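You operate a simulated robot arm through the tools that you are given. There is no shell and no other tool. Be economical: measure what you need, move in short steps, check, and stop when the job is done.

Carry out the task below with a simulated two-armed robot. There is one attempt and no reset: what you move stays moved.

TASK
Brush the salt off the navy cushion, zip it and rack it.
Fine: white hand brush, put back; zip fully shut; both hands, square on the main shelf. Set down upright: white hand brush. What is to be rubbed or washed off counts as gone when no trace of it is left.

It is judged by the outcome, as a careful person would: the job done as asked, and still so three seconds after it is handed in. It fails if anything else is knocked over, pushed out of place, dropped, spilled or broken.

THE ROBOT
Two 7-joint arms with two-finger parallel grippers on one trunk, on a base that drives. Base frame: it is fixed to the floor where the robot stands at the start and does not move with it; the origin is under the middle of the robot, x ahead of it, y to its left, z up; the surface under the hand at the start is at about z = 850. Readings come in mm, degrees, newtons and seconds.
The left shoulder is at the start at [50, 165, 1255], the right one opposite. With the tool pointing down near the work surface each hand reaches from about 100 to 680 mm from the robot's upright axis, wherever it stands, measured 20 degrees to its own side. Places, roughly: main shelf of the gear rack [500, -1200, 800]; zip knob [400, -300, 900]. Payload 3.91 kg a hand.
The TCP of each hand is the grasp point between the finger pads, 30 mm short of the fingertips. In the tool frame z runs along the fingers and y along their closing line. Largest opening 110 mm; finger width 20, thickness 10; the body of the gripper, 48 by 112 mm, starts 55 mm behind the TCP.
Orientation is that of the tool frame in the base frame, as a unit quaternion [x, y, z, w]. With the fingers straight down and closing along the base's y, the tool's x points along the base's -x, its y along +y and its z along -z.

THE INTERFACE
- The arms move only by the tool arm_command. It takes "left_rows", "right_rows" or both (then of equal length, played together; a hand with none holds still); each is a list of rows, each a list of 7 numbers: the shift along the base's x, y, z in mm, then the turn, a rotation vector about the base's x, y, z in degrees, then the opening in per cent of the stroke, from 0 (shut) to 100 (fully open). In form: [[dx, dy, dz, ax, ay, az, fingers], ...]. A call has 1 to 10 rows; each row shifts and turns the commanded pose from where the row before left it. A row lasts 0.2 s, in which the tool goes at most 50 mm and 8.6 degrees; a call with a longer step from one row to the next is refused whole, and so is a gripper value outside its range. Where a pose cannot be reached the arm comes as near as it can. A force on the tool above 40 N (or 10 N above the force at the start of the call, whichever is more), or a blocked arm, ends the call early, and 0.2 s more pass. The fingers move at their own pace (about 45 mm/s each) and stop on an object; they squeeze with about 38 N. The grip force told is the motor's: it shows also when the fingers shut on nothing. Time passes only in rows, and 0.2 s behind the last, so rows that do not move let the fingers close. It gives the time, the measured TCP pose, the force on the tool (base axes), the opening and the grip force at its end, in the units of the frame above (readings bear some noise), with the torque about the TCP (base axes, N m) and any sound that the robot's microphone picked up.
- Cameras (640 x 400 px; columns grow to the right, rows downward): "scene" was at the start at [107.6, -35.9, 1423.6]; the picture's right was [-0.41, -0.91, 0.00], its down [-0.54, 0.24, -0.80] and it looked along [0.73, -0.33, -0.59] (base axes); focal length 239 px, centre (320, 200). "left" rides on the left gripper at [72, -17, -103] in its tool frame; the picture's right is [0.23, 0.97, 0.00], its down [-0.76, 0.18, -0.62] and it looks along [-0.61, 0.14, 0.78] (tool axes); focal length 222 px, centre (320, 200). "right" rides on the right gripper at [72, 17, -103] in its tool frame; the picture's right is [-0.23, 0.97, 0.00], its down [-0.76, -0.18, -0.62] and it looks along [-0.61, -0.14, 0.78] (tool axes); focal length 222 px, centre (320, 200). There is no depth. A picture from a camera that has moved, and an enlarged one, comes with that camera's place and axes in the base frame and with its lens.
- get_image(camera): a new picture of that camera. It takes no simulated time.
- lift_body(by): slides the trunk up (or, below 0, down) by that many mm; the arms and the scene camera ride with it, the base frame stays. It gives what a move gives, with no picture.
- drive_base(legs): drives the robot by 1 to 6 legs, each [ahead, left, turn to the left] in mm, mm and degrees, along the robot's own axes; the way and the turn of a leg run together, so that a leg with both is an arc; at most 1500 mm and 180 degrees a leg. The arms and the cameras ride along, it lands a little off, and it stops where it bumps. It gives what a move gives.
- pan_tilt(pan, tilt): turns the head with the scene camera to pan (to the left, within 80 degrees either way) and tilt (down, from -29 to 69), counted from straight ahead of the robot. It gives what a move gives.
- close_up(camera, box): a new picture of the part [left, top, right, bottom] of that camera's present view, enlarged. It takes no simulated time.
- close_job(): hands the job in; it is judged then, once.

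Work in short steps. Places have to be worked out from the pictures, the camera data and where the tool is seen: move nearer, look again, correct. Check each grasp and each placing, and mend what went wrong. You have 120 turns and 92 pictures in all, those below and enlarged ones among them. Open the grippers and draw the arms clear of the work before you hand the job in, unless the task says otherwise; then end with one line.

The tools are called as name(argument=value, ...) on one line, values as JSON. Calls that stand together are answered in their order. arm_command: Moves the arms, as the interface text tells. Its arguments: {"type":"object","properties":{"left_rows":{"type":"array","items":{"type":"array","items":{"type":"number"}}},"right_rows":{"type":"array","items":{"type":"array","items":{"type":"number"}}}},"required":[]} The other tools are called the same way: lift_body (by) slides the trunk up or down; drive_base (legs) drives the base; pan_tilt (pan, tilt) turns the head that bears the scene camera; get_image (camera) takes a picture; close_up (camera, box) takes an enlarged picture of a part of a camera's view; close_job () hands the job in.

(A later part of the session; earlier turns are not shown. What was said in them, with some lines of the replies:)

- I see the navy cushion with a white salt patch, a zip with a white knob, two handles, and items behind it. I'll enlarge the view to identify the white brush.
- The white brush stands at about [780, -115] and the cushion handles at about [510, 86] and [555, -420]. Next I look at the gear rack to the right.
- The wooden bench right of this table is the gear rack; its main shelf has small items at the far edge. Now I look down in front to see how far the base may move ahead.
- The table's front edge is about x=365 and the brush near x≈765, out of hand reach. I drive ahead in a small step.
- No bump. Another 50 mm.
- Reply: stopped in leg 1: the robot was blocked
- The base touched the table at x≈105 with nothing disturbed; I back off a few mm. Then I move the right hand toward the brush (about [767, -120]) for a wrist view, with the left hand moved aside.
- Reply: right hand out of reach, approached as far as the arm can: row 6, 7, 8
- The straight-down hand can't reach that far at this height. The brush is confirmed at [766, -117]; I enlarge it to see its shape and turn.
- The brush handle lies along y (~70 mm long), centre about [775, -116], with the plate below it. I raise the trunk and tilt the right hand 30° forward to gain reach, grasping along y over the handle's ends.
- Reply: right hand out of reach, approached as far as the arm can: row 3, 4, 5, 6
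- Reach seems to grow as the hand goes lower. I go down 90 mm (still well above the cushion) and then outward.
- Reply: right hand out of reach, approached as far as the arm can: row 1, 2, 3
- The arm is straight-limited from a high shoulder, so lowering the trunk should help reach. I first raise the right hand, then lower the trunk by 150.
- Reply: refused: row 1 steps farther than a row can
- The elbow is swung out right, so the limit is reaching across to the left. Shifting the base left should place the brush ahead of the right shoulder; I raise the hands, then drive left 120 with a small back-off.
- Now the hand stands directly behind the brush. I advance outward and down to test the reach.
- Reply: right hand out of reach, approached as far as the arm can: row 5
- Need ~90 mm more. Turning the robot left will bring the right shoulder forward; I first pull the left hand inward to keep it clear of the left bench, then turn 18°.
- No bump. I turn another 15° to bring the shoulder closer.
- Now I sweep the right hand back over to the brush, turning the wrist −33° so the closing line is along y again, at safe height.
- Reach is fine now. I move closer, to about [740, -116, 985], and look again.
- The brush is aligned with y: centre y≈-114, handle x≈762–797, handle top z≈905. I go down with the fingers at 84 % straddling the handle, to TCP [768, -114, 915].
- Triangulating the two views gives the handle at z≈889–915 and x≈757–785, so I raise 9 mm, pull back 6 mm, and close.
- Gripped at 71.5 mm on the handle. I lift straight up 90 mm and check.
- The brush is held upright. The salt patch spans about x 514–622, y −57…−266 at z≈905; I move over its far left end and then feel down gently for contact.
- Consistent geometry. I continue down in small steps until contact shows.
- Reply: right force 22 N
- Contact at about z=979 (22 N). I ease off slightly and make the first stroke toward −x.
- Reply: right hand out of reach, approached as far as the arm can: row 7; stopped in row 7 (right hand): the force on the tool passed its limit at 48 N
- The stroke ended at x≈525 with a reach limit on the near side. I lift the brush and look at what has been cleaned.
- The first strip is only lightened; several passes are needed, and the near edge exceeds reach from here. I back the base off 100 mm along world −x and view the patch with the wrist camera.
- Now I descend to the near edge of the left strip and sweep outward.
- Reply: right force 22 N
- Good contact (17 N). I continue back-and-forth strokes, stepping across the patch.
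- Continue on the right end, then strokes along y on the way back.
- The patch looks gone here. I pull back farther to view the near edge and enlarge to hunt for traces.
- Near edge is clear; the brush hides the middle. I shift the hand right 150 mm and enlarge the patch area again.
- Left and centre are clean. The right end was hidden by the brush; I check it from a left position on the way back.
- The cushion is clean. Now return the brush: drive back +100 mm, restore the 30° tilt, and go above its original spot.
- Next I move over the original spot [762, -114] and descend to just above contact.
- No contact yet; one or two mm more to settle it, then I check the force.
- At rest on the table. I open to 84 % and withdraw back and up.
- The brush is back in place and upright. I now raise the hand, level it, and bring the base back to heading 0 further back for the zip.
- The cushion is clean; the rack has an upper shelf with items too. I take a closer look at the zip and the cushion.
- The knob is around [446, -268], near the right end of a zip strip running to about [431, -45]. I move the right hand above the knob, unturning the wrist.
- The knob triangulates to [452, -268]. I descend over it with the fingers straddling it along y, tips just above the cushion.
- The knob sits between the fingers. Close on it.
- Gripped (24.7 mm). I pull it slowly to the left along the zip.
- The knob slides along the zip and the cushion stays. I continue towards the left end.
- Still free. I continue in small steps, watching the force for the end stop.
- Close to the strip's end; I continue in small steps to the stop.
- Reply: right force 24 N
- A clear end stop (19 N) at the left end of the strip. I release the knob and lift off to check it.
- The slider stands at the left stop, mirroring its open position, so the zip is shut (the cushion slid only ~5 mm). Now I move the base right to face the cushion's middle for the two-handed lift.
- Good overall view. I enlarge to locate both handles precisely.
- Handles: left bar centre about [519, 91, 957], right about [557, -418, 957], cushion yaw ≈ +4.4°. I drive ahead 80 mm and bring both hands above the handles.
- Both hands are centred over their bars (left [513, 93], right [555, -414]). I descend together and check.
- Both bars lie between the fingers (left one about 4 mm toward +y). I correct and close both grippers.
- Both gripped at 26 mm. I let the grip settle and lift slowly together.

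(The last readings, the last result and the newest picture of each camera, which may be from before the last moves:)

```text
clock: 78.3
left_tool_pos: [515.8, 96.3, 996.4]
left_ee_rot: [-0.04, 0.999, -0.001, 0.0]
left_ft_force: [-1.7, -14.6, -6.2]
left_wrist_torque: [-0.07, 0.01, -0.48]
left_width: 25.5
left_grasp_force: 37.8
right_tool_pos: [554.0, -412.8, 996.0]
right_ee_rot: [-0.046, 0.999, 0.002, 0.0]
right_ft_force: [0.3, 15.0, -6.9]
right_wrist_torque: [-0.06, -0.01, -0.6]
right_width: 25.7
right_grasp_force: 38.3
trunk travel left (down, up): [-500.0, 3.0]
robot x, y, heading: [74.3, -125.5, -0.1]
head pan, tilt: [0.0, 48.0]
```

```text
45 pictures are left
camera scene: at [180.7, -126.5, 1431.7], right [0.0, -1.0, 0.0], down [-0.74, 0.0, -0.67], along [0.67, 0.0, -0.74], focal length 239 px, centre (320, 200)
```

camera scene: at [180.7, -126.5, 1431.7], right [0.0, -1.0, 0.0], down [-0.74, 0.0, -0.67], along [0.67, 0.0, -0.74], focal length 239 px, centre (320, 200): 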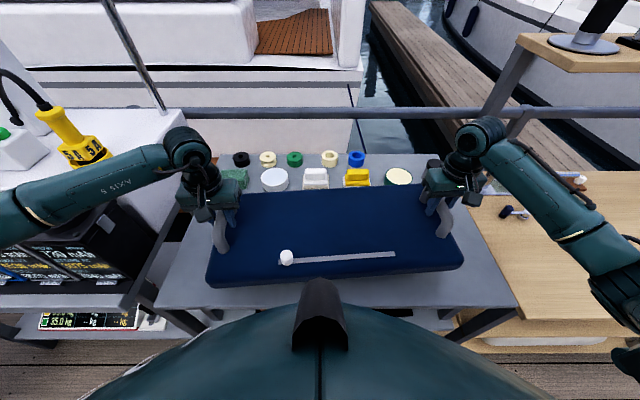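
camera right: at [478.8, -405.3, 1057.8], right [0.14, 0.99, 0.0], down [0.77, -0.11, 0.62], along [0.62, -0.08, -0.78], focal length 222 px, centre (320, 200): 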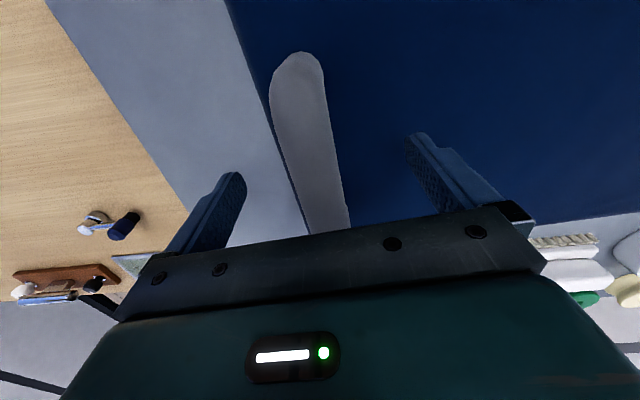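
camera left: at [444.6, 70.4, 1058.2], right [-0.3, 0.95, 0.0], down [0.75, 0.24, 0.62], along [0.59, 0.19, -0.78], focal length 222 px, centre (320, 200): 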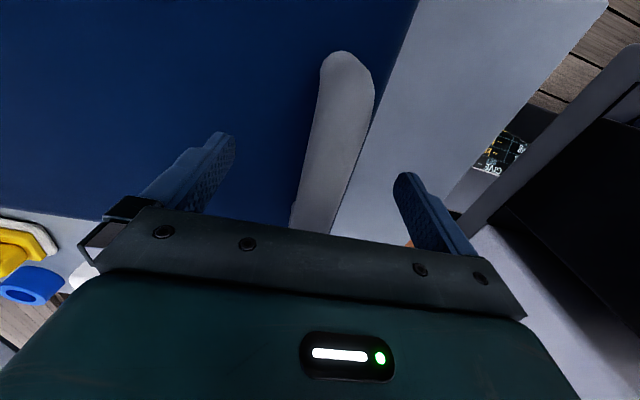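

Lifted level (≈6.5 N each). I lift another 80 mm, squaring the cushion to yaw 0 and easing the inward tension by 2 mm.

arm_command(left_rows=[[5, 0, 20, 0, 0, -1.15, 0], [5, -0.5, 20, 0, 0, -1.15, 0], [5, -0.5, 20, 0, 0, -1.15, 0], [5, -0.5, 20, 0, 0, -1.15, 0]], right_rows=[[-5, 0, 20, 0, 0, -1.2, 0], [-5, 0.5, 20, 0, 0, -1.2, 0], [-5, 0.5, 20, 0, 0, -1.2, 0], [-5, 0.5, 20, 0, 0, -1.2, 0]])

pan_tilt(pan=-55, tilt=35)

get_image(camera="scene")

```text
clock: 79.3
left_tool_pos: [535.4, 95.6, 1076.9]
left_ee_rot: [-0.002, 1.0, 0.002, -0.002]
left_ft_force: [-1.6, 1.8, -6.2]
left_wrist_torque: [-0.25, 0.22, -0.53]
left_width: 25.7
left_grasp_force: 38.7
right_tool_pos: [533.9, -415.6, 1076.6]
right_ee_rot: [-0.001, 1.0, -0.001, 0.0]
right_ft_force: [1.2, -2.5, -7.1]
right_wrist_torque: [-0.13, -0.18, -0.01]
right_width: 25.5
right_grasp_force: 38.0
trunk travel left (down, up): [-500.0, 3.0]
robot x, y, heading: [69.3, -124.4, -0.1]
head pan, tilt: [0.0, 48.0]
```

```text
clock: 80.6
left_tool_pos: [536.6, 95.9, 1075.7]
left_ee_rot: [-0.002, 1.0, 0.002, -0.001]
left_ft_force: [-1.1, 22.7, -7.1]
left_wrist_torque: [-0.06, -0.06, -0.29]
left_width: 25.8
left_grasp_force: 38.0
right_tool_pos: [533.5, -413.4, 1075.7]
right_ee_rot: [-0.001, 1.0, 0.0, 0.0]
right_ft_force: [0.7, -22.9, -6.2]
right_wrist_torque: [0.12, 0.13, -0.38]
right_width: 25.8
right_grasp_force: 38.0
trunk travel left (down, up): [-500.0, 3.0]
robot x, y, heading: [70.1, -125.3, -0.1]
head pan, tilt: [-55.0, 35.0]
```

```text
44 pictures are left
camera scene: at [152.6, -198.6, 1450.7], right [-0.82, -0.57, 0.0], down [-0.33, 0.47, -0.82], along [0.47, -0.67, -0.57], focal length 239 px, centre (320, 200)
```

scene: 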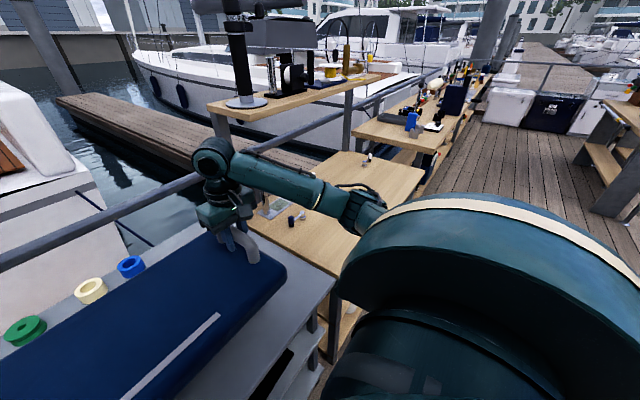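

The cushion is square and high enough. The rack's main shelf (wood bench) spans about y −620…−1550, x 350…850 with small items at the far side. I back off 90 mm and drive right half-way.

drive_base(legs=[[-90, 0, 0], [0, -500, 0]])

get_image(camera="scene")

```text
clock: 86.2
left_tool_pos: [443.7, -414.4, 1077.2]
left_ee_rot: [-0.001, 1.0, 0.003, -0.002]
left_ft_force: [-0.5, 26.1, -6.4]
left_wrist_torque: [-0.03, 0.01, -0.28]
left_width: 25.6
left_grasp_force: 37.9
right_tool_pos: [439.9, -923.5, 1075.3]
right_ee_rot: [-0.001, 1.0, 0.001, 0.002]
right_ft_force: [1.0, -26.3, -6.2]
right_wrist_torque: [0.02, 0.03, -0.34]
right_width: 25.9
right_grasp_force: 37.9
trunk travel left (down, up): [-500.0, 3.0]
robot x, y, heading: [-19.9, -633.8, -0.0]
head pan, tilt: [-55.0, 35.0]
```

```text
43 pictures are left
camera scene: at [59.6, -707.2, 1450.7], right [-0.82, -0.57, 0.0], down [-0.33, 0.47, -0.82], along [0.47, -0.67, -0.57], focal length 239 px, centre (320, 200)
```

scene: 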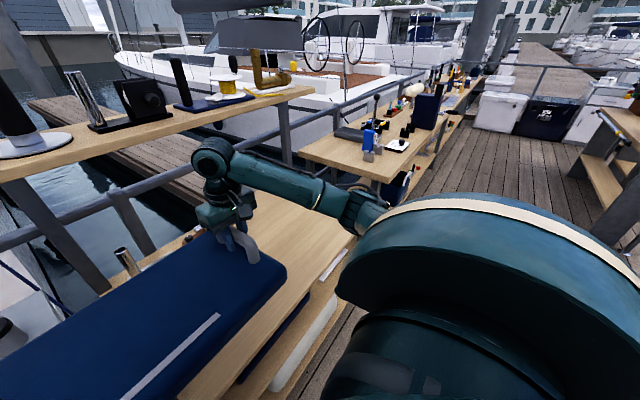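

Clear so far. I ease the inward squeeze by 1 mm each and drive a further 300 mm right, then look down at the shelf.

arm_command(left_rows=[[0, 1, 0, 0, 0, 0, 0]], right_rows=[[0, -1, 0, 0, 0, 0, 0]])

drive_base(legs=[[0, -300, 0]])

pan_tilt(pan=-15, tilt=40)

get_image(camera="scene")

```text
clock: 86.6
left_tool_pos: [442.3, -414.3, 1076.5]
left_ee_rot: [-0.001, 1.0, 0.002, -0.003]
left_ft_force: [-1.5, -6.6, -7.3]
left_wrist_torque: [0.34, -0.13, 0.12]
left_width: 25.5
left_grasp_force: 38.1
right_tool_pos: [440.3, -923.9, 1074.2]
right_ee_rot: [-0.002, 1.0, 0.0, 0.0]
right_ft_force: [1.2, 6.0, -6.9]
right_wrist_torque: [-0.28, 0.15, -0.56]
right_width: 25.6
right_grasp_force: 37.9
trunk travel left (down, up): [-500.0, 3.0]
robot x, y, heading: [-20.4, -635.4, -0.2]
head pan, tilt: [-55.0, 35.0]
```

```text
clock: 89.8
left_tool_pos: [442.1, -712.5, 1076.6]
left_ee_rot: [0.0, 1.0, 0.001, -0.001]
left_ft_force: [-1.0, -23.4, -6.7]
left_wrist_torque: [0.1, 0.1, -0.32]
left_width: 25.7
left_grasp_force: 37.8
right_tool_pos: [438.1, -1223.0, 1075.9]
right_ee_rot: [-0.002, 1.0, 0.0, 0.001]
right_ft_force: [1.5, 22.8, -7.5]
right_wrist_torque: [-0.11, -0.03, -0.38]
right_width: 25.7
right_grasp_force: 38.4
trunk travel left (down, up): [-500.0, 3.0]
robot x, y, heading: [-24.4, -930.5, -0.5]
head pan, tilt: [-55.0, 35.0]
```

```text
clock: 90.9
left_tool_pos: [443.0, -714.0, 1077.2]
left_ee_rot: [0.001, 1.0, 0.001, -0.002]
left_ft_force: [-0.7, -1.0, -6.3]
left_wrist_torque: [0.05, -0.01, -0.28]
left_width: 25.8
left_grasp_force: 37.6
right_tool_pos: [437.5, -1223.1, 1075.9]
right_ee_rot: [-0.001, 1.0, 0.0, 0.002]
right_ft_force: [1.4, 1.2, -5.9]
right_wrist_torque: [0.03, 0.13, -0.42]
right_width: 25.7
right_grasp_force: 37.8
trunk travel left (down, up): [-500.0, 3.0]
robot x, y, heading: [-21.4, -932.1, -0.3]
head pan, tilt: [-15.0, 40.0]
```

```text
42 pictures are left
camera scene: at [89.8, -956.5, 1443.2], right [-0.26, -0.96, 0.0], down [-0.62, 0.17, -0.77], along [0.74, -0.2, -0.64], focal length 239 px, centre (320, 200)
```

scene: 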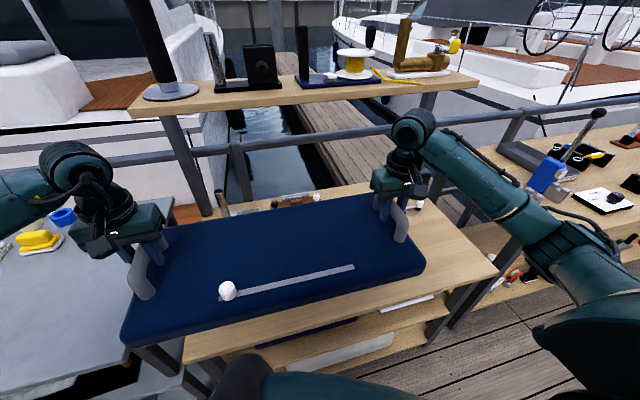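

The main shelf runs y≈−630…−1592, x≈360…860; its far-left and far-right corners hold small items. I'll place the cushion centred at about [540, −1150]: drive 180 right, then 85 ahead.

drive_base(legs=[[0, -182, 0.3], [85, 0, 0]])

get_image(camera="scene")

```text
clock: 93.8
left_tool_pos: [526.4, -896.8, 1075.5]
left_ee_rot: [-0.002, 1.0, 0.001, -0.002]
left_ft_force: [-1.4, -2.1, -7.1]
left_wrist_torque: [-0.01, -0.01, -0.23]
left_width: 25.8
left_grasp_force: 38.0
right_tool_pos: [523.9, -1407.5, 1074.3]
right_ee_rot: [-0.003, 1.0, 0.0, 0.0]
right_ft_force: [1.1, 2.5, -6.0]
right_wrist_torque: [-0.05, 0.07, -0.4]
right_width: 25.8
right_grasp_force: 38.1
trunk travel left (down, up): [-500.0, 3.0]
robot x, y, heading: [59.4, -1119.5, -0.0]
head pan, tilt: [-15.0, 40.0]
```

```text
41 pictures are left
camera scene: at [174.7, -1140.9, 1443.1], right [-0.26, -0.96, 0.0], down [-0.62, 0.17, -0.77], along [0.74, -0.2, -0.64], focal length 239 px, centre (320, 200)
```

scene: 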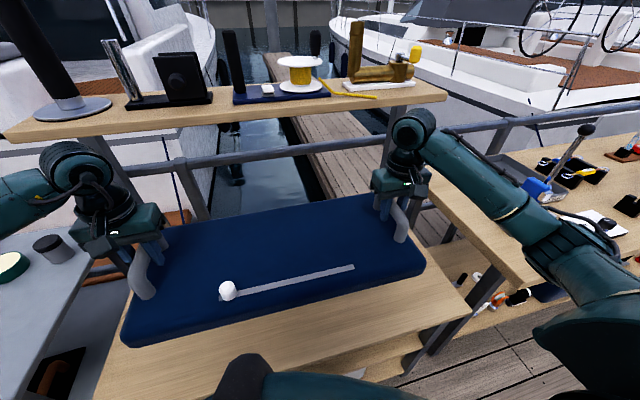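

The cushion hangs centred over the shelf's free area ([525, −1152]; shelf y −718…−1604). I lower both hands 150 mm and shift 14 mm inward.

arm_command(left_rows=[[4, 0, -25, 0, 0, 0, 0], [4, 0, -25, 0, 0, 0, 0], [4, 0, -25, 0, 0, 0, 0], [1, 0, -25, 0, 0, 0, 0], [0, 0, -25, 0, 0, 0, 0], [0, 0, -20, 0, 0, 0, 0]], right_rows=[[4, 0, -25, 0, 0, 0, 0], [4, 0, -25, 0, 0, 0, 0], [4, 0, -25, 0, 0, 0, 0], [3.5, 0, -24, 0, 0, 0, 0], [0, 0, -25, 0, 0, 0, 0], [0, 0, -20, 0, 0, 0, 0]])

get_image(camera="scene")

```text
clock: 95.2
left_tool_pos: [540.3, -896.8, 931.3]
left_ee_rot: [-0.001, 1.0, 0.001, -0.001]
left_ft_force: [-0.6, 3.6, -6.3]
left_wrist_torque: [-0.15, 0.0, 0.0]
left_width: 25.4
left_grasp_force: 38.2
right_tool_pos: [539.2, -1406.6, 929.4]
right_ee_rot: [-0.001, 1.0, 0.0, 0.0]
right_ft_force: [-0.6, -4.3, -7.7]
right_wrist_torque: [-0.3, 0.0, -0.18]
right_width: 25.5
right_grasp_force: 38.0
trunk travel left (down, up): [-500.0, 3.0]
robot x, y, heading: [63.7, -1119.1, -0.1]
head pan, tilt: [-15.0, 40.0]
```

```text
40 pictures are left
camera scene: at [174.2, -1140.9, 1443.2], right [-0.26, -0.96, 0.0], down [-0.62, 0.17, -0.77], along [0.74, -0.2, -0.64], focal length 239 px, centre (320, 200)
```

scene: 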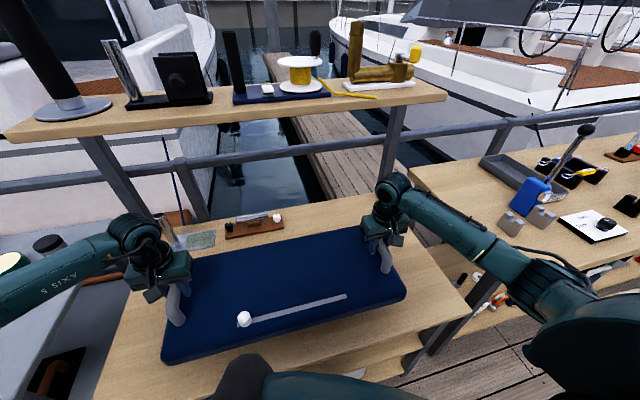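

All small items are clear of the cushion. I lower on in small steps to contact.

arm_command(left_rows=[[0, 0, -10, 0, 0, 0, 0], [0, 0, -8, 0, 0, 0, 0], [0, 0, -3, 0, 0, 0, 0]], right_rows=[[0, 0, -9, 0, 0, 0, 0], [0, 0, -7, 0, 0, 0, 0], [0, 0, -3, 0, 0, 0, 0]])

```text
clock: 96.0
left_tool_pos: [539.9, -897.3, 909.1]
left_ee_rot: [-0.002, 1.0, 0.001, -0.002]
left_ft_force: [-1.3, 6.7, -6.4]
left_wrist_torque: [-0.22, -0.31, 0.12]
left_width: 25.7
left_grasp_force: 37.6
right_tool_pos: [538.9, -1406.9, 911.6]
right_ee_rot: [-0.003, 1.0, -0.001, 0.001]
right_ft_force: [0.4, -6.9, -7.3]
right_wrist_torque: [-0.22, 0.32, -0.33]
right_width: 25.5
right_grasp_force: 38.5
trunk travel left (down, up): [-500.0, 3.0]
robot x, y, heading: [64.7, -1119.4, -0.4]
head pan, tilt: [-15.0, 40.0]
```

arm_command(left_rows=[[0, 0, -3, 0, 0, 0, 0], [0, 0, -2, 0, 0, 0, 0], [0, 0, -2, 0, 0, 0, 0]], right_rows=[[0, 0, -4, 0, 0, 0, 0], [0, 0, -3, 0, 0, 0, 0], [0, 0, -2, 0, 0, 0, 0]])

```text
clock: 96.8
left_tool_pos: [539.1, -897.9, 903.0]
left_ee_rot: [-0.001, 1.0, 0.002, -0.002]
left_ft_force: [0.9, 7.4, -7.7]
left_wrist_torque: [0.26, 0.1, 0.12]
left_width: 25.5
left_grasp_force: 38.4
right_tool_pos: [538.9, -1407.4, 903.9]
right_ee_rot: [-0.004, 1.0, -0.001, 0.001]
right_ft_force: [-0.9, -6.5, -5.3]
right_wrist_torque: [0.23, -0.04, 0.14]
right_width: 25.7
right_grasp_force: 37.7
trunk travel left (down, up): [-500.0, 3.0]
robot x, y, heading: [60.6, -1118.6, -0.3]
head pan, tilt: [-15.0, 40.0]
```

Not yet in contact; two more mm steps.

arm_command(left_rows=[[0, 0, -2, 0, 0, 0, 0], [0, 0, -1, 0, 0, 0, 0]], right_rows=[[0, 0, -2, 0, 0, 0, 0], [0, 0, -2, 0, 0, 0, 0]])

```text
clock: 97.5
left_tool_pos: [538.9, -896.9, 900.4]
left_ee_rot: [0.0, 1.0, 0.001, -0.002]
left_ft_force: [1.0, 6.0, -7.8]
left_wrist_torque: [0.36, -0.02, 0.12]
left_width: 25.4
left_grasp_force: 38.1
right_tool_pos: [538.3, -1408.3, 898.1]
right_ee_rot: [-0.003, 1.0, 0.001, 0.0]
right_ft_force: [-0.4, -6.0, -5.5]
right_wrist_torque: [0.38, 0.04, 0.06]
right_width: 25.7
right_grasp_force: 37.6
trunk travel left (down, up): [-500.0, 3.0]
robot x, y, heading: [62.2, -1115.7, -0.2]
head pan, tilt: [-15.0, 40.0]
```

arm_command(left_rows=[[0, 0, -3, 0, 0, 0, 0], [0, 0, -2, 0, 0, 0, 0]], right_rows=[[0, 0, -2, 0, 0, 0, 0], [0, 0, -1, 0, 0, 0, 0]])

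close_up(camera="scene", box=[100, 210, 480, 400])

```text
clock: 98.0
left_tool_pos: [537.9, -897.2, 894.2]
left_ee_rot: [0.0, 1.0, 0.0, -0.001]
left_ft_force: [-0.6, 4.4, -4.8]
left_wrist_torque: [-0.44, 0.35, -0.15]
left_width: 25.4
left_grasp_force: 38.2
right_tool_pos: [537.8, -1406.6, 894.6]
right_ee_rot: [-0.003, 1.0, 0.0, 0.0]
right_ft_force: [0.4, -3.3, -8.3]
right_wrist_torque: [-0.36, -0.34, -0.41]
right_width: 25.7
right_grasp_force: 37.5
trunk travel left (down, up): [-500.0, 3.0]
robot x, y, heading: [62.5, -1120.7, -0.2]
head pan, tilt: [-15.0, 40.0]
```

```text
1.68 times, centred on (290, 305) of scene
camera zoom: at [173.9, -1141.0, 1443.2], right [-0.26, -0.96, 0.0], down [-0.62, 0.17, -0.77], along [0.74, -0.2, -0.64], focal length 403 px, centre (370, 23)
```

zoom: 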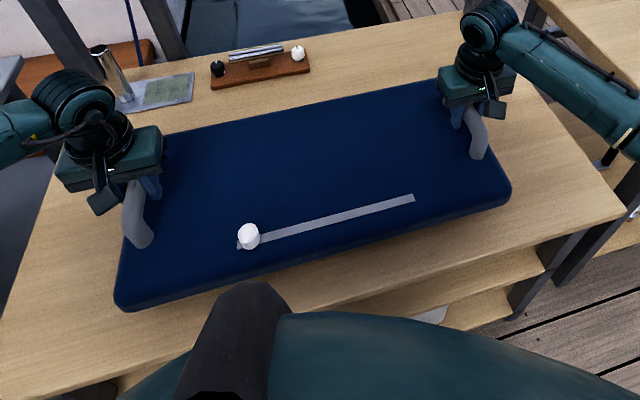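

Not touching yet; I continue gently.

arm_command(left_rows=[[0, 0, -2, 0, 0, 0, 0], [0, 0, -2, 0, 0, 0, 0], [0, 0, -1, 0, 0, 0, 0]], right_rows=[[0, 0, -2, 0, 0, 0, 0], [0, 0, -2, 0, 0, 0, 0], [0, 0, -1, 0, 0, 0, 0]])

arm_command(left_rows=[[0, 0, -2, 0, 0, 0, 0], [0, 0, -2, 0, 0, 0, 0], [0, 0, -1, 0, 0, 0, 0]], right_rows=[[0, 0, -2, 0, 0, 0, 0], [0, 0, -2, 0, 0, 0, 0], [0, 0, -1, 0, 0, 0, 0]])

```text
clock: 98.8
left_tool_pos: [538.2, -897.9, 891.2]
left_ee_rot: [-0.001, 1.0, 0.001, -0.001]
left_ft_force: [-0.4, 2.9, -6.0]
left_wrist_torque: [-0.03, -0.19, -0.04]
left_width: 25.5
left_grasp_force: 37.6
right_tool_pos: [537.3, -1408.2, 891.6]
right_ee_rot: [-0.004, 1.0, 0.001, 0.001]
right_ft_force: [1.3, -2.3, -5.4]
right_wrist_torque: [-0.04, 0.2, -0.25]
right_width: 25.8
right_grasp_force: 37.7
trunk travel left (down, up): [-500.0, 3.0]
robot x, y, heading: [65.7, -1121.0, -0.2]
head pan, tilt: [-15.0, 40.0]
```

```text
clock: 99.7
left_tool_pos: [538.2, -897.1, 885.5]
left_ee_rot: [-0.001, 1.0, 0.0, -0.002]
left_ft_force: [0.3, 0.6, -6.8]
left_wrist_torque: [0.1, 0.02, 0.28]
left_width: 25.4
left_grasp_force: 38.4
right_tool_pos: [538.0, -1406.7, 886.1]
right_ee_rot: [-0.003, 1.0, 0.0, 0.0]
right_ft_force: [0.4, -0.8, -5.9]
right_wrist_torque: [0.06, 0.01, 0.1]
right_width: 25.6
right_grasp_force: 38.1
trunk travel left (down, up): [-500.0, 3.0]
robot x, y, heading: [64.6, -1118.4, 0.1]
head pan, tilt: [-15.0, 40.0]
```

arm_command(left_rows=[[0, 0, -2, 0, 0, 0, 0], [0, 0, -2, 0, 0, 0, 0], [0, 0, -2, 0, 0, 0, 0]], right_rows=[[0, 0, -2, 0, 0, 0, 0], [0, 0, -2, 0, 0, 0, 0], [0, 0, -2, 0, 0, 0, 0]])

arm_command(left_rows=[[0, 0, -2, 0, 0, 0, 0], [0, 0, -2, 0, 0, 0, 0], [0, 0, -2, 0, 0, 0, 0]], right_rows=[[0, 0, -2, 0, 0, 0, 0], [0, 0, -2, 0, 0, 0, 0], [0, 0, -2, 0, 0, 0, 0]])

get_image(camera="left")

```text
clock: 100.5
left_tool_pos: [538.1, -897.0, 878.7]
left_ee_rot: [0.0, 1.0, 0.001, -0.001]
left_ft_force: [-1.0, -0.2, -7.4]
left_wrist_torque: [-0.07, -0.07, -0.05]
left_width: 25.6
left_grasp_force: 38.0
right_tool_pos: [537.5, -1407.5, 878.8]
right_ee_rot: [-0.003, 1.0, 0.0, 0.0]
right_ft_force: [0.5, 0.3, -5.7]
right_wrist_torque: [0.18, 0.08, -0.18]
right_width: 25.2
right_grasp_force: 38.1
trunk travel left (down, up): [-500.0, 3.0]
robot x, y, heading: [60.7, -1116.9, -0.2]
head pan, tilt: [-15.0, 40.0]
```

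```text
clock: 101.2
left_tool_pos: [538.5, -898.1, 873.5]
left_ee_rot: [-0.001, 1.0, 0.001, -0.002]
left_ft_force: [0.1, -0.6, -5.5]
left_wrist_torque: [-0.08, 0.0, -0.1]
left_width: 25.5
left_grasp_force: 37.9
right_tool_pos: [538.8, -1407.4, 874.4]
right_ee_rot: [-0.003, 1.0, 0.001, 0.001]
right_ft_force: [0.8, 0.2, -7.2]
right_wrist_torque: [-0.29, 0.03, -0.29]
right_width: 25.5
right_grasp_force: 38.0
trunk travel left (down, up): [-500.0, 3.0]
robot x, y, heading: [60.3, -1115.8, 0.1]
head pan, tilt: [-15.0, 40.0]
```

```text
38 pictures are left
camera left: at [465.6, -914.7, 976.9], right [-0.23, 0.97, 0.0], down [0.76, 0.18, 0.62], along [0.6, 0.14, -0.78], focal length 222 px, centre (320, 200)
```

left: 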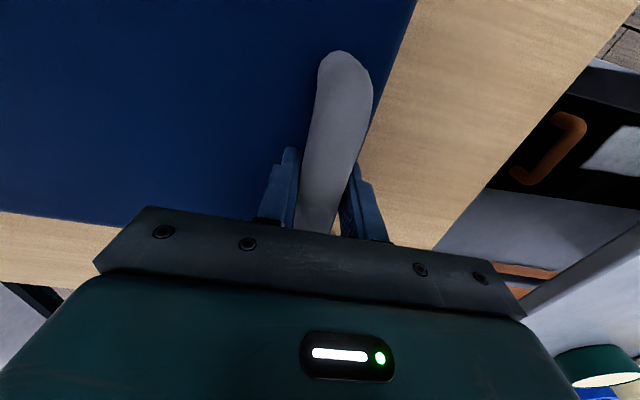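

The shelf is apparently a bit below 800. I continue gently.

arm_command(left_rows=[[0, 0, -2, 0, 0, 0, 0], [0, 0, -2, 0, 0, 0, 0], [0, 0, -2, 0, 0, 0, 0]], right_rows=[[0, 0, -2, 0, 0, 0, 0], [0, 0, -2, 0, 0, 0, 0], [0, 0, -2, 0, 0, 0, 0]])

arm_command(left_rows=[[0, 0, -2, 0, 0, 0, 0], [0, 0, -2, 0, 0, 0, 0], [0, 0, -2, 0, 0, 0, 0]], right_rows=[[0, 0, -2, 0, 0, 0, 0], [0, 0, -2, 0, 0, 0, 0], [0, 0, -2, 0, 0, 0, 0]])

```text
clock: 102.0
left_tool_pos: [537.4, -897.6, 867.1]
left_ee_rot: [-0.001, 1.0, 0.001, -0.002]
left_ft_force: [0.7, -0.6, -7.9]
left_wrist_torque: [0.12, 0.1, 0.13]
left_width: 25.6
left_grasp_force: 37.8
right_tool_pos: [537.2, -1407.5, 869.2]
right_ee_rot: [-0.003, 1.0, 0.0, 0.0]
right_ft_force: [-0.3, 0.7, -6.1]
right_wrist_torque: [0.02, -0.05, -0.19]
right_width: 25.6
right_grasp_force: 37.8
trunk travel left (down, up): [-500.0, 3.0]
robot x, y, heading: [59.3, -1119.8, 0.2]
head pan, tilt: [-15.0, 40.0]
```

```text
clock: 102.8
left_tool_pos: [538.2, -897.3, 861.7]
left_ee_rot: [-0.001, 1.0, 0.0, -0.002]
left_ft_force: [-1.0, -3.2, -7.1]
left_wrist_torque: [0.03, -0.26, -0.08]
left_width: 25.5
left_grasp_force: 37.5
right_tool_pos: [537.2, -1406.3, 863.5]
right_ee_rot: [-0.003, 1.0, 0.001, 0.002]
right_ft_force: [0.3, 2.8, -6.8]
right_wrist_torque: [0.03, 0.28, -0.29]
right_width: 25.8
right_grasp_force: 38.3
trunk travel left (down, up): [-500.0, 3.0]
robot x, y, heading: [63.8, -1122.1, 0.0]
head pan, tilt: [-15.0, 40.0]
```

arm_command(left_rows=[[0, 0, -2, 0, 0, 0, 0], [0, 0, -2, 0, 0, 0, 0], [0, 0, -2, 0, 0, 0, 0]], right_rows=[[0, 0, -2, 0, 0, 0, 0], [0, 0, -2, 0, 0, 0, 0], [0, 0, -2.5, 0, 0, 0, 0]])

arm_command(left_rows=[[0, 0, -2, 0, 0, 0, 0], [0, 0, -2, 0, 0, 0, 0], [0, 0, -2, 0, 0, 0, 0]], right_rows=[[0, 0, -2, 0, 0, 0, 0], [0, 0, -2, 0, 0, 0, 0], [0, 0, -2.5, 0, 0, 0, 0]])

get_image(camera="scene")

```text
clock: 103.7
left_tool_pos: [537.3, -896.7, 855.0]
left_ee_rot: [-0.001, 1.0, 0.0, -0.002]
left_ft_force: [0.4, -2.6, -7.0]
left_wrist_torque: [0.18, 0.22, 0.21]
left_width: 25.4
left_grasp_force: 37.7
right_tool_pos: [537.7, -1406.9, 855.6]
right_ee_rot: [-0.002, 1.0, 0.0, 0.001]
right_ft_force: [-0.5, 2.4, -5.8]
right_wrist_torque: [-0.02, -0.19, -0.02]
right_width: 25.4
right_grasp_force: 38.4
trunk travel left (down, up): [-500.0, 3.0]
robot x, y, heading: [62.5, -1123.1, -0.4]
head pan, tilt: [-15.0, 40.0]
```

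```text
clock: 104.5
left_tool_pos: [537.4, -896.5, 852.5]
left_ee_rot: [-0.001, 1.0, 0.001, 0.0]
left_ft_force: [-6.2, 2.5, 17.8]
left_wrist_torque: [0.1, 1.03, -0.14]
left_width: 25.6
left_grasp_force: 37.9
right_tool_pos: [537.2, -1407.6, 852.7]
right_ee_rot: [-0.003, 1.0, 0.0, 0.001]
right_ft_force: [2.5, 1.4, 3.2]
right_wrist_torque: [0.13, 1.02, -0.14]
right_width: 25.8
right_grasp_force: 38.1
trunk travel left (down, up): [-500.0, 3.0]
robot x, y, heading: [62.1, -1118.6, 0.1]
head pan, tilt: [-15.0, 40.0]
```

```text
37 pictures are left
camera scene: at [170.9, -1141.1, 1444.1], right [-0.26, -0.97, 0.0], down [-0.62, 0.17, -0.77], along [0.74, -0.2, -0.64], focal length 239 px, centre (320, 200)
```

scene: 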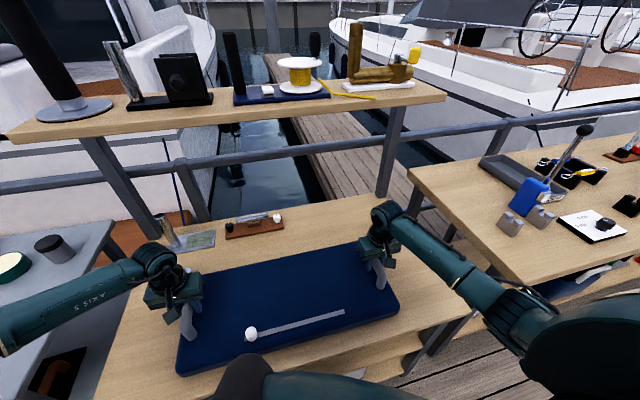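

Contact: the shelf is at about z=750. Before releasing, I enlarge to check that the cushion is square to the shelf edge.

close_up(camera="scene", box=[90, 220, 490, 400])

pan_tilt(pan=0, tilt=55)

get_image(camera="scene")

```text
1.60 times, centred on (290, 310) of scene
camera zoom: at [170.9, -1141.1, 1444.1], right [-0.26, -0.97, 0.0], down [-0.62, 0.17, -0.77], along [0.74, -0.2, -0.64], focal length 383 px, centre (368, 24)
```

zoom: 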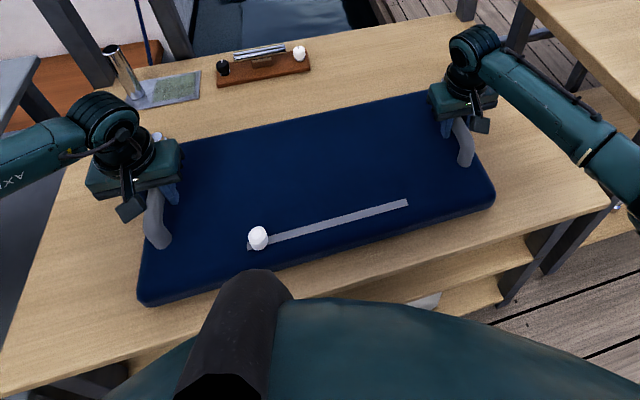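

```text
clock: 105.2
left_tool_pos: [537.2, -898.0, 853.1]
left_ee_rot: [-0.001, 1.0, 0.001, 0.001]
left_ft_force: [-4.1, 3.9, 30.3]
left_wrist_torque: [-0.01, 0.77, 0.0]
left_width: 25.7
left_grasp_force: 38.1
right_tool_pos: [536.7, -1406.9, 851.6]
right_ee_rot: [-0.003, 1.0, 0.0, 0.003]
right_ft_force: [6.2, -0.2, 5.5]
right_wrist_torque: [-0.1, 1.0, -0.11]
right_width: 25.3
right_grasp_force: 38.2
trunk travel left (down, up): [-500.0, 3.0]
robot x, y, heading: [63.0, -1117.7, -0.3]
head pan, tilt: [0.0, 55.0]
```

```text
35 pictures are left
camera scene: at [160.2, -1119.3, 1423.2], right [0.0, -1.0, 0.0], down [-0.82, 0.0, -0.58], along [0.58, 0.0, -0.82], focal length 239 px, centre (320, 200)
```

scene: 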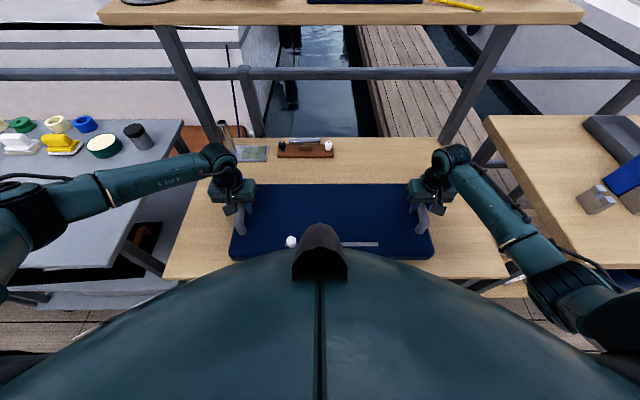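

Square to the shelf edge, centred, and ~40 mm inside the front edge. I relieve the down pressure and open both grippers.

arm_command(left_rows=[[0, 0, 2, 0, 0, 0, 0], [0, 0, 0, 0, 0, 0, 40], [0, 0, 0, 0, 0, 0, 80], [0, 0, 0, 0, 0, 0, 80], [0, 0, 0, 0, 0, 0, 80]], right_rows=[[0, 0, 1, 0, 0, 0, 0], [0, 0, 0, 0, 0, 0, 40], [0, 0, 0, 0, 0, 0, 80], [0, 0, 0, 0, 0, 0, 80], [0, 0, 0, 0, 0, 0, 80]])

arm_command(left_rows=[[0, 0, 20, 0, 0, 0, 80], [0, 0, 35, 0, 0, 0, 80], [0, 0, 40, 0, 0, 0, 80], [-20, 0, 40, 0, 0, 0, 80], [-30, 0, 30, 0, 0, 0, 80]], right_rows=[[0, 0, 20, 0, 0, 0, 80], [0, 0, 35, 0, 0, 0, 80], [0, 0, 40, 0, 0, 0, 80], [-20, 0, 40, 0, 0, 0, 80], [-30, 0, 30, 0, 0, 0, 80]])

get_image(camera="scene")

```text
clock: 106.4
left_tool_pos: [537.5, -898.1, 852.6]
left_ee_rot: [-0.001, 1.0, 0.001, -0.002]
left_ft_force: [1.1, 0.7, -0.5]
left_wrist_torque: [0.01, 0.01, 0.02]
left_width: 87.9
left_grasp_force: 0.0
right_tool_pos: [537.9, -1406.7, 849.5]
right_ee_rot: [-0.003, 1.0, 0.0, 0.0]
right_ft_force: [0.4, 0.0, -0.2]
right_wrist_torque: [-0.01, 0.01, 0.01]
right_width: 88.0
right_grasp_force: 0.1
trunk travel left (down, up): [-500.0, 3.0]
robot x, y, heading: [59.9, -1117.3, -0.3]
head pan, tilt: [0.0, 55.0]
```

```text
clock: 107.6
left_tool_pos: [483.9, -897.5, 1018.2]
left_ee_rot: [-0.001, 1.0, 0.001, -0.001]
left_ft_force: [-0.2, 0.1, 0.0]
left_wrist_torque: [0.02, -0.03, 0.0]
left_width: 87.8
left_grasp_force: 0.1
right_tool_pos: [488.5, -1404.9, 1015.0]
right_ee_rot: [-0.002, 1.0, -0.001, 0.001]
right_ft_force: [0.2, -0.5, -0.1]
right_wrist_torque: [-0.02, -0.02, -0.01]
right_width: 88.1
right_grasp_force: 0.1
trunk travel left (down, up): [-500.0, 3.0]
robot x, y, heading: [62.6, -1117.9, 0.0]
head pan, tilt: [0.0, 55.0]
```

```text
34 pictures are left
camera scene: at [161.5, -1119.2, 1422.7], right [0.0, -1.0, 0.0], down [-0.82, 0.0, -0.57], along [0.57, 0.0, -0.82], focal length 239 px, centre (320, 200)
```

scene: 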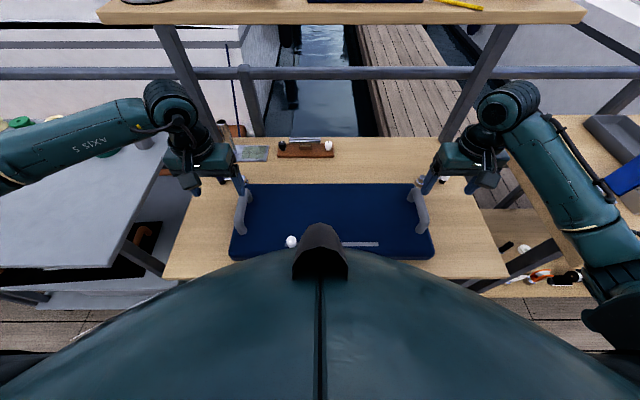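

The cushion rests flat and square. I drive straight back 250 mm and inspect the zip, the surface, and the brush.

drive_base(legs=[[-250, 0, 0]])

pan_tilt(pan=0, tilt=40)

get_image(camera="scene")

close_up(camera="scene", box=[220, 170, 420, 295])

```text
clock: 109.4
left_tool_pos: [235.2, -894.0, 1018.4]
left_ee_rot: [-0.003, 1.0, 0.001, -0.001]
left_ft_force: [0.1, -0.3, 0.2]
left_wrist_torque: [0.01, -0.01, 0.01]
left_width: 87.9
left_grasp_force: 0.0
right_tool_pos: [241.6, -1401.6, 1015.0]
right_ee_rot: [-0.006, 1.0, 0.0, 0.002]
right_ft_force: [-0.2, 0.2, 0.1]
right_wrist_torque: [0.02, -0.01, -0.03]
right_width: 88.1
right_grasp_force: 0.1
trunk travel left (down, up): [-500.0, 3.0]
robot x, y, heading: [-185.2, -1120.8, 0.2]
head pan, tilt: [0.0, 55.0]
```

```text
clock: 110.2
left_tool_pos: [236.1, -893.3, 1017.1]
left_ee_rot: [-0.003, 1.0, 0.001, -0.002]
left_ft_force: [0.5, -0.6, 0.9]
left_wrist_torque: [0.01, 0.0, -0.01]
left_width: 88.3
left_grasp_force: 0.0
right_tool_pos: [241.8, -1402.7, 1014.7]
right_ee_rot: [-0.005, 1.0, 0.0, 0.001]
right_ft_force: [-0.1, 0.1, 0.8]
right_wrist_torque: [-0.02, 0.02, -0.01]
right_width: 87.9
right_grasp_force: 0.1
trunk travel left (down, up): [-500.0, 3.0]
robot x, y, heading: [-185.4, -1117.3, 0.2]
head pan, tilt: [0.0, 40.0]
```

```text
33 pictures are left
camera scene: at [-72.7, -1118.1, 1443.2], right [0.0, -1.0, 0.0], down [-0.64, 0.0, -0.77], along [0.77, 0.0, -0.64], focal length 239 px, centre (320, 200)
```

scene: 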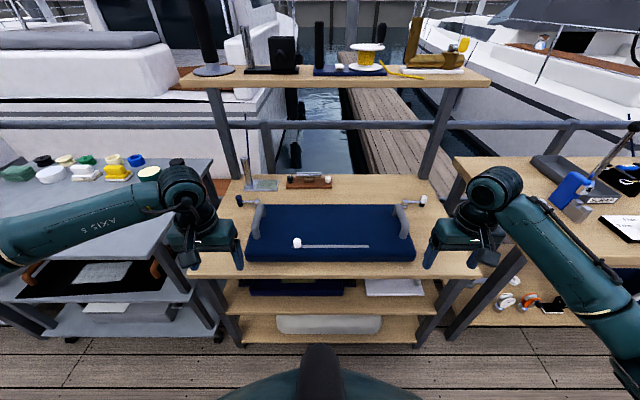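

```text
3.20 times, centred on (320, 232) of scene
camera zoom: at [-72.7, -1118.1, 1443.2], right [0.0, -1.0, 0.0], down [-0.64, 0.0, -0.77], along [0.77, 0.0, -0.64], focal length 766 px, centre (320, 96)
```

zoom: 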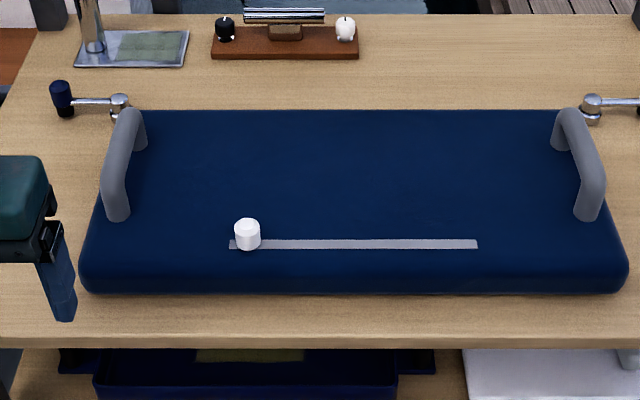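

The cushion lies square and clean, zip at its stop. One last enlarged look at the brush on the table.

close_up(camera="scene", box=[0, 140, 200, 240])

```text
3.20 times, centred on (100, 190) of scene
camera zoom: at [-72.7, -1118.1, 1443.2], right [0.0, -1.0, 0.0], down [-0.64, 0.0, -0.77], along [0.77, 0.0, -0.64], focal length 766 px, centre (1024, 232)
```

zoom: 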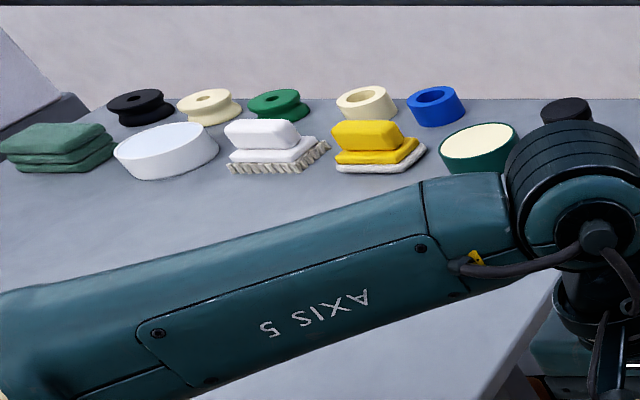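

The brush stands upright in its place and nothing else has been disturbed. The arms are clear and the grippers open, so I hand in.

close_job()

```text
The job is handed in.
```

I brushed the salt off the navy cushion with no trace visible, put the white brush back upright in its place, pulled the zip to its stop, and set the cushion with both hands square on the main shelf. I took the left end as shut because the slider began near the right end; nothing else confirmed that direction.
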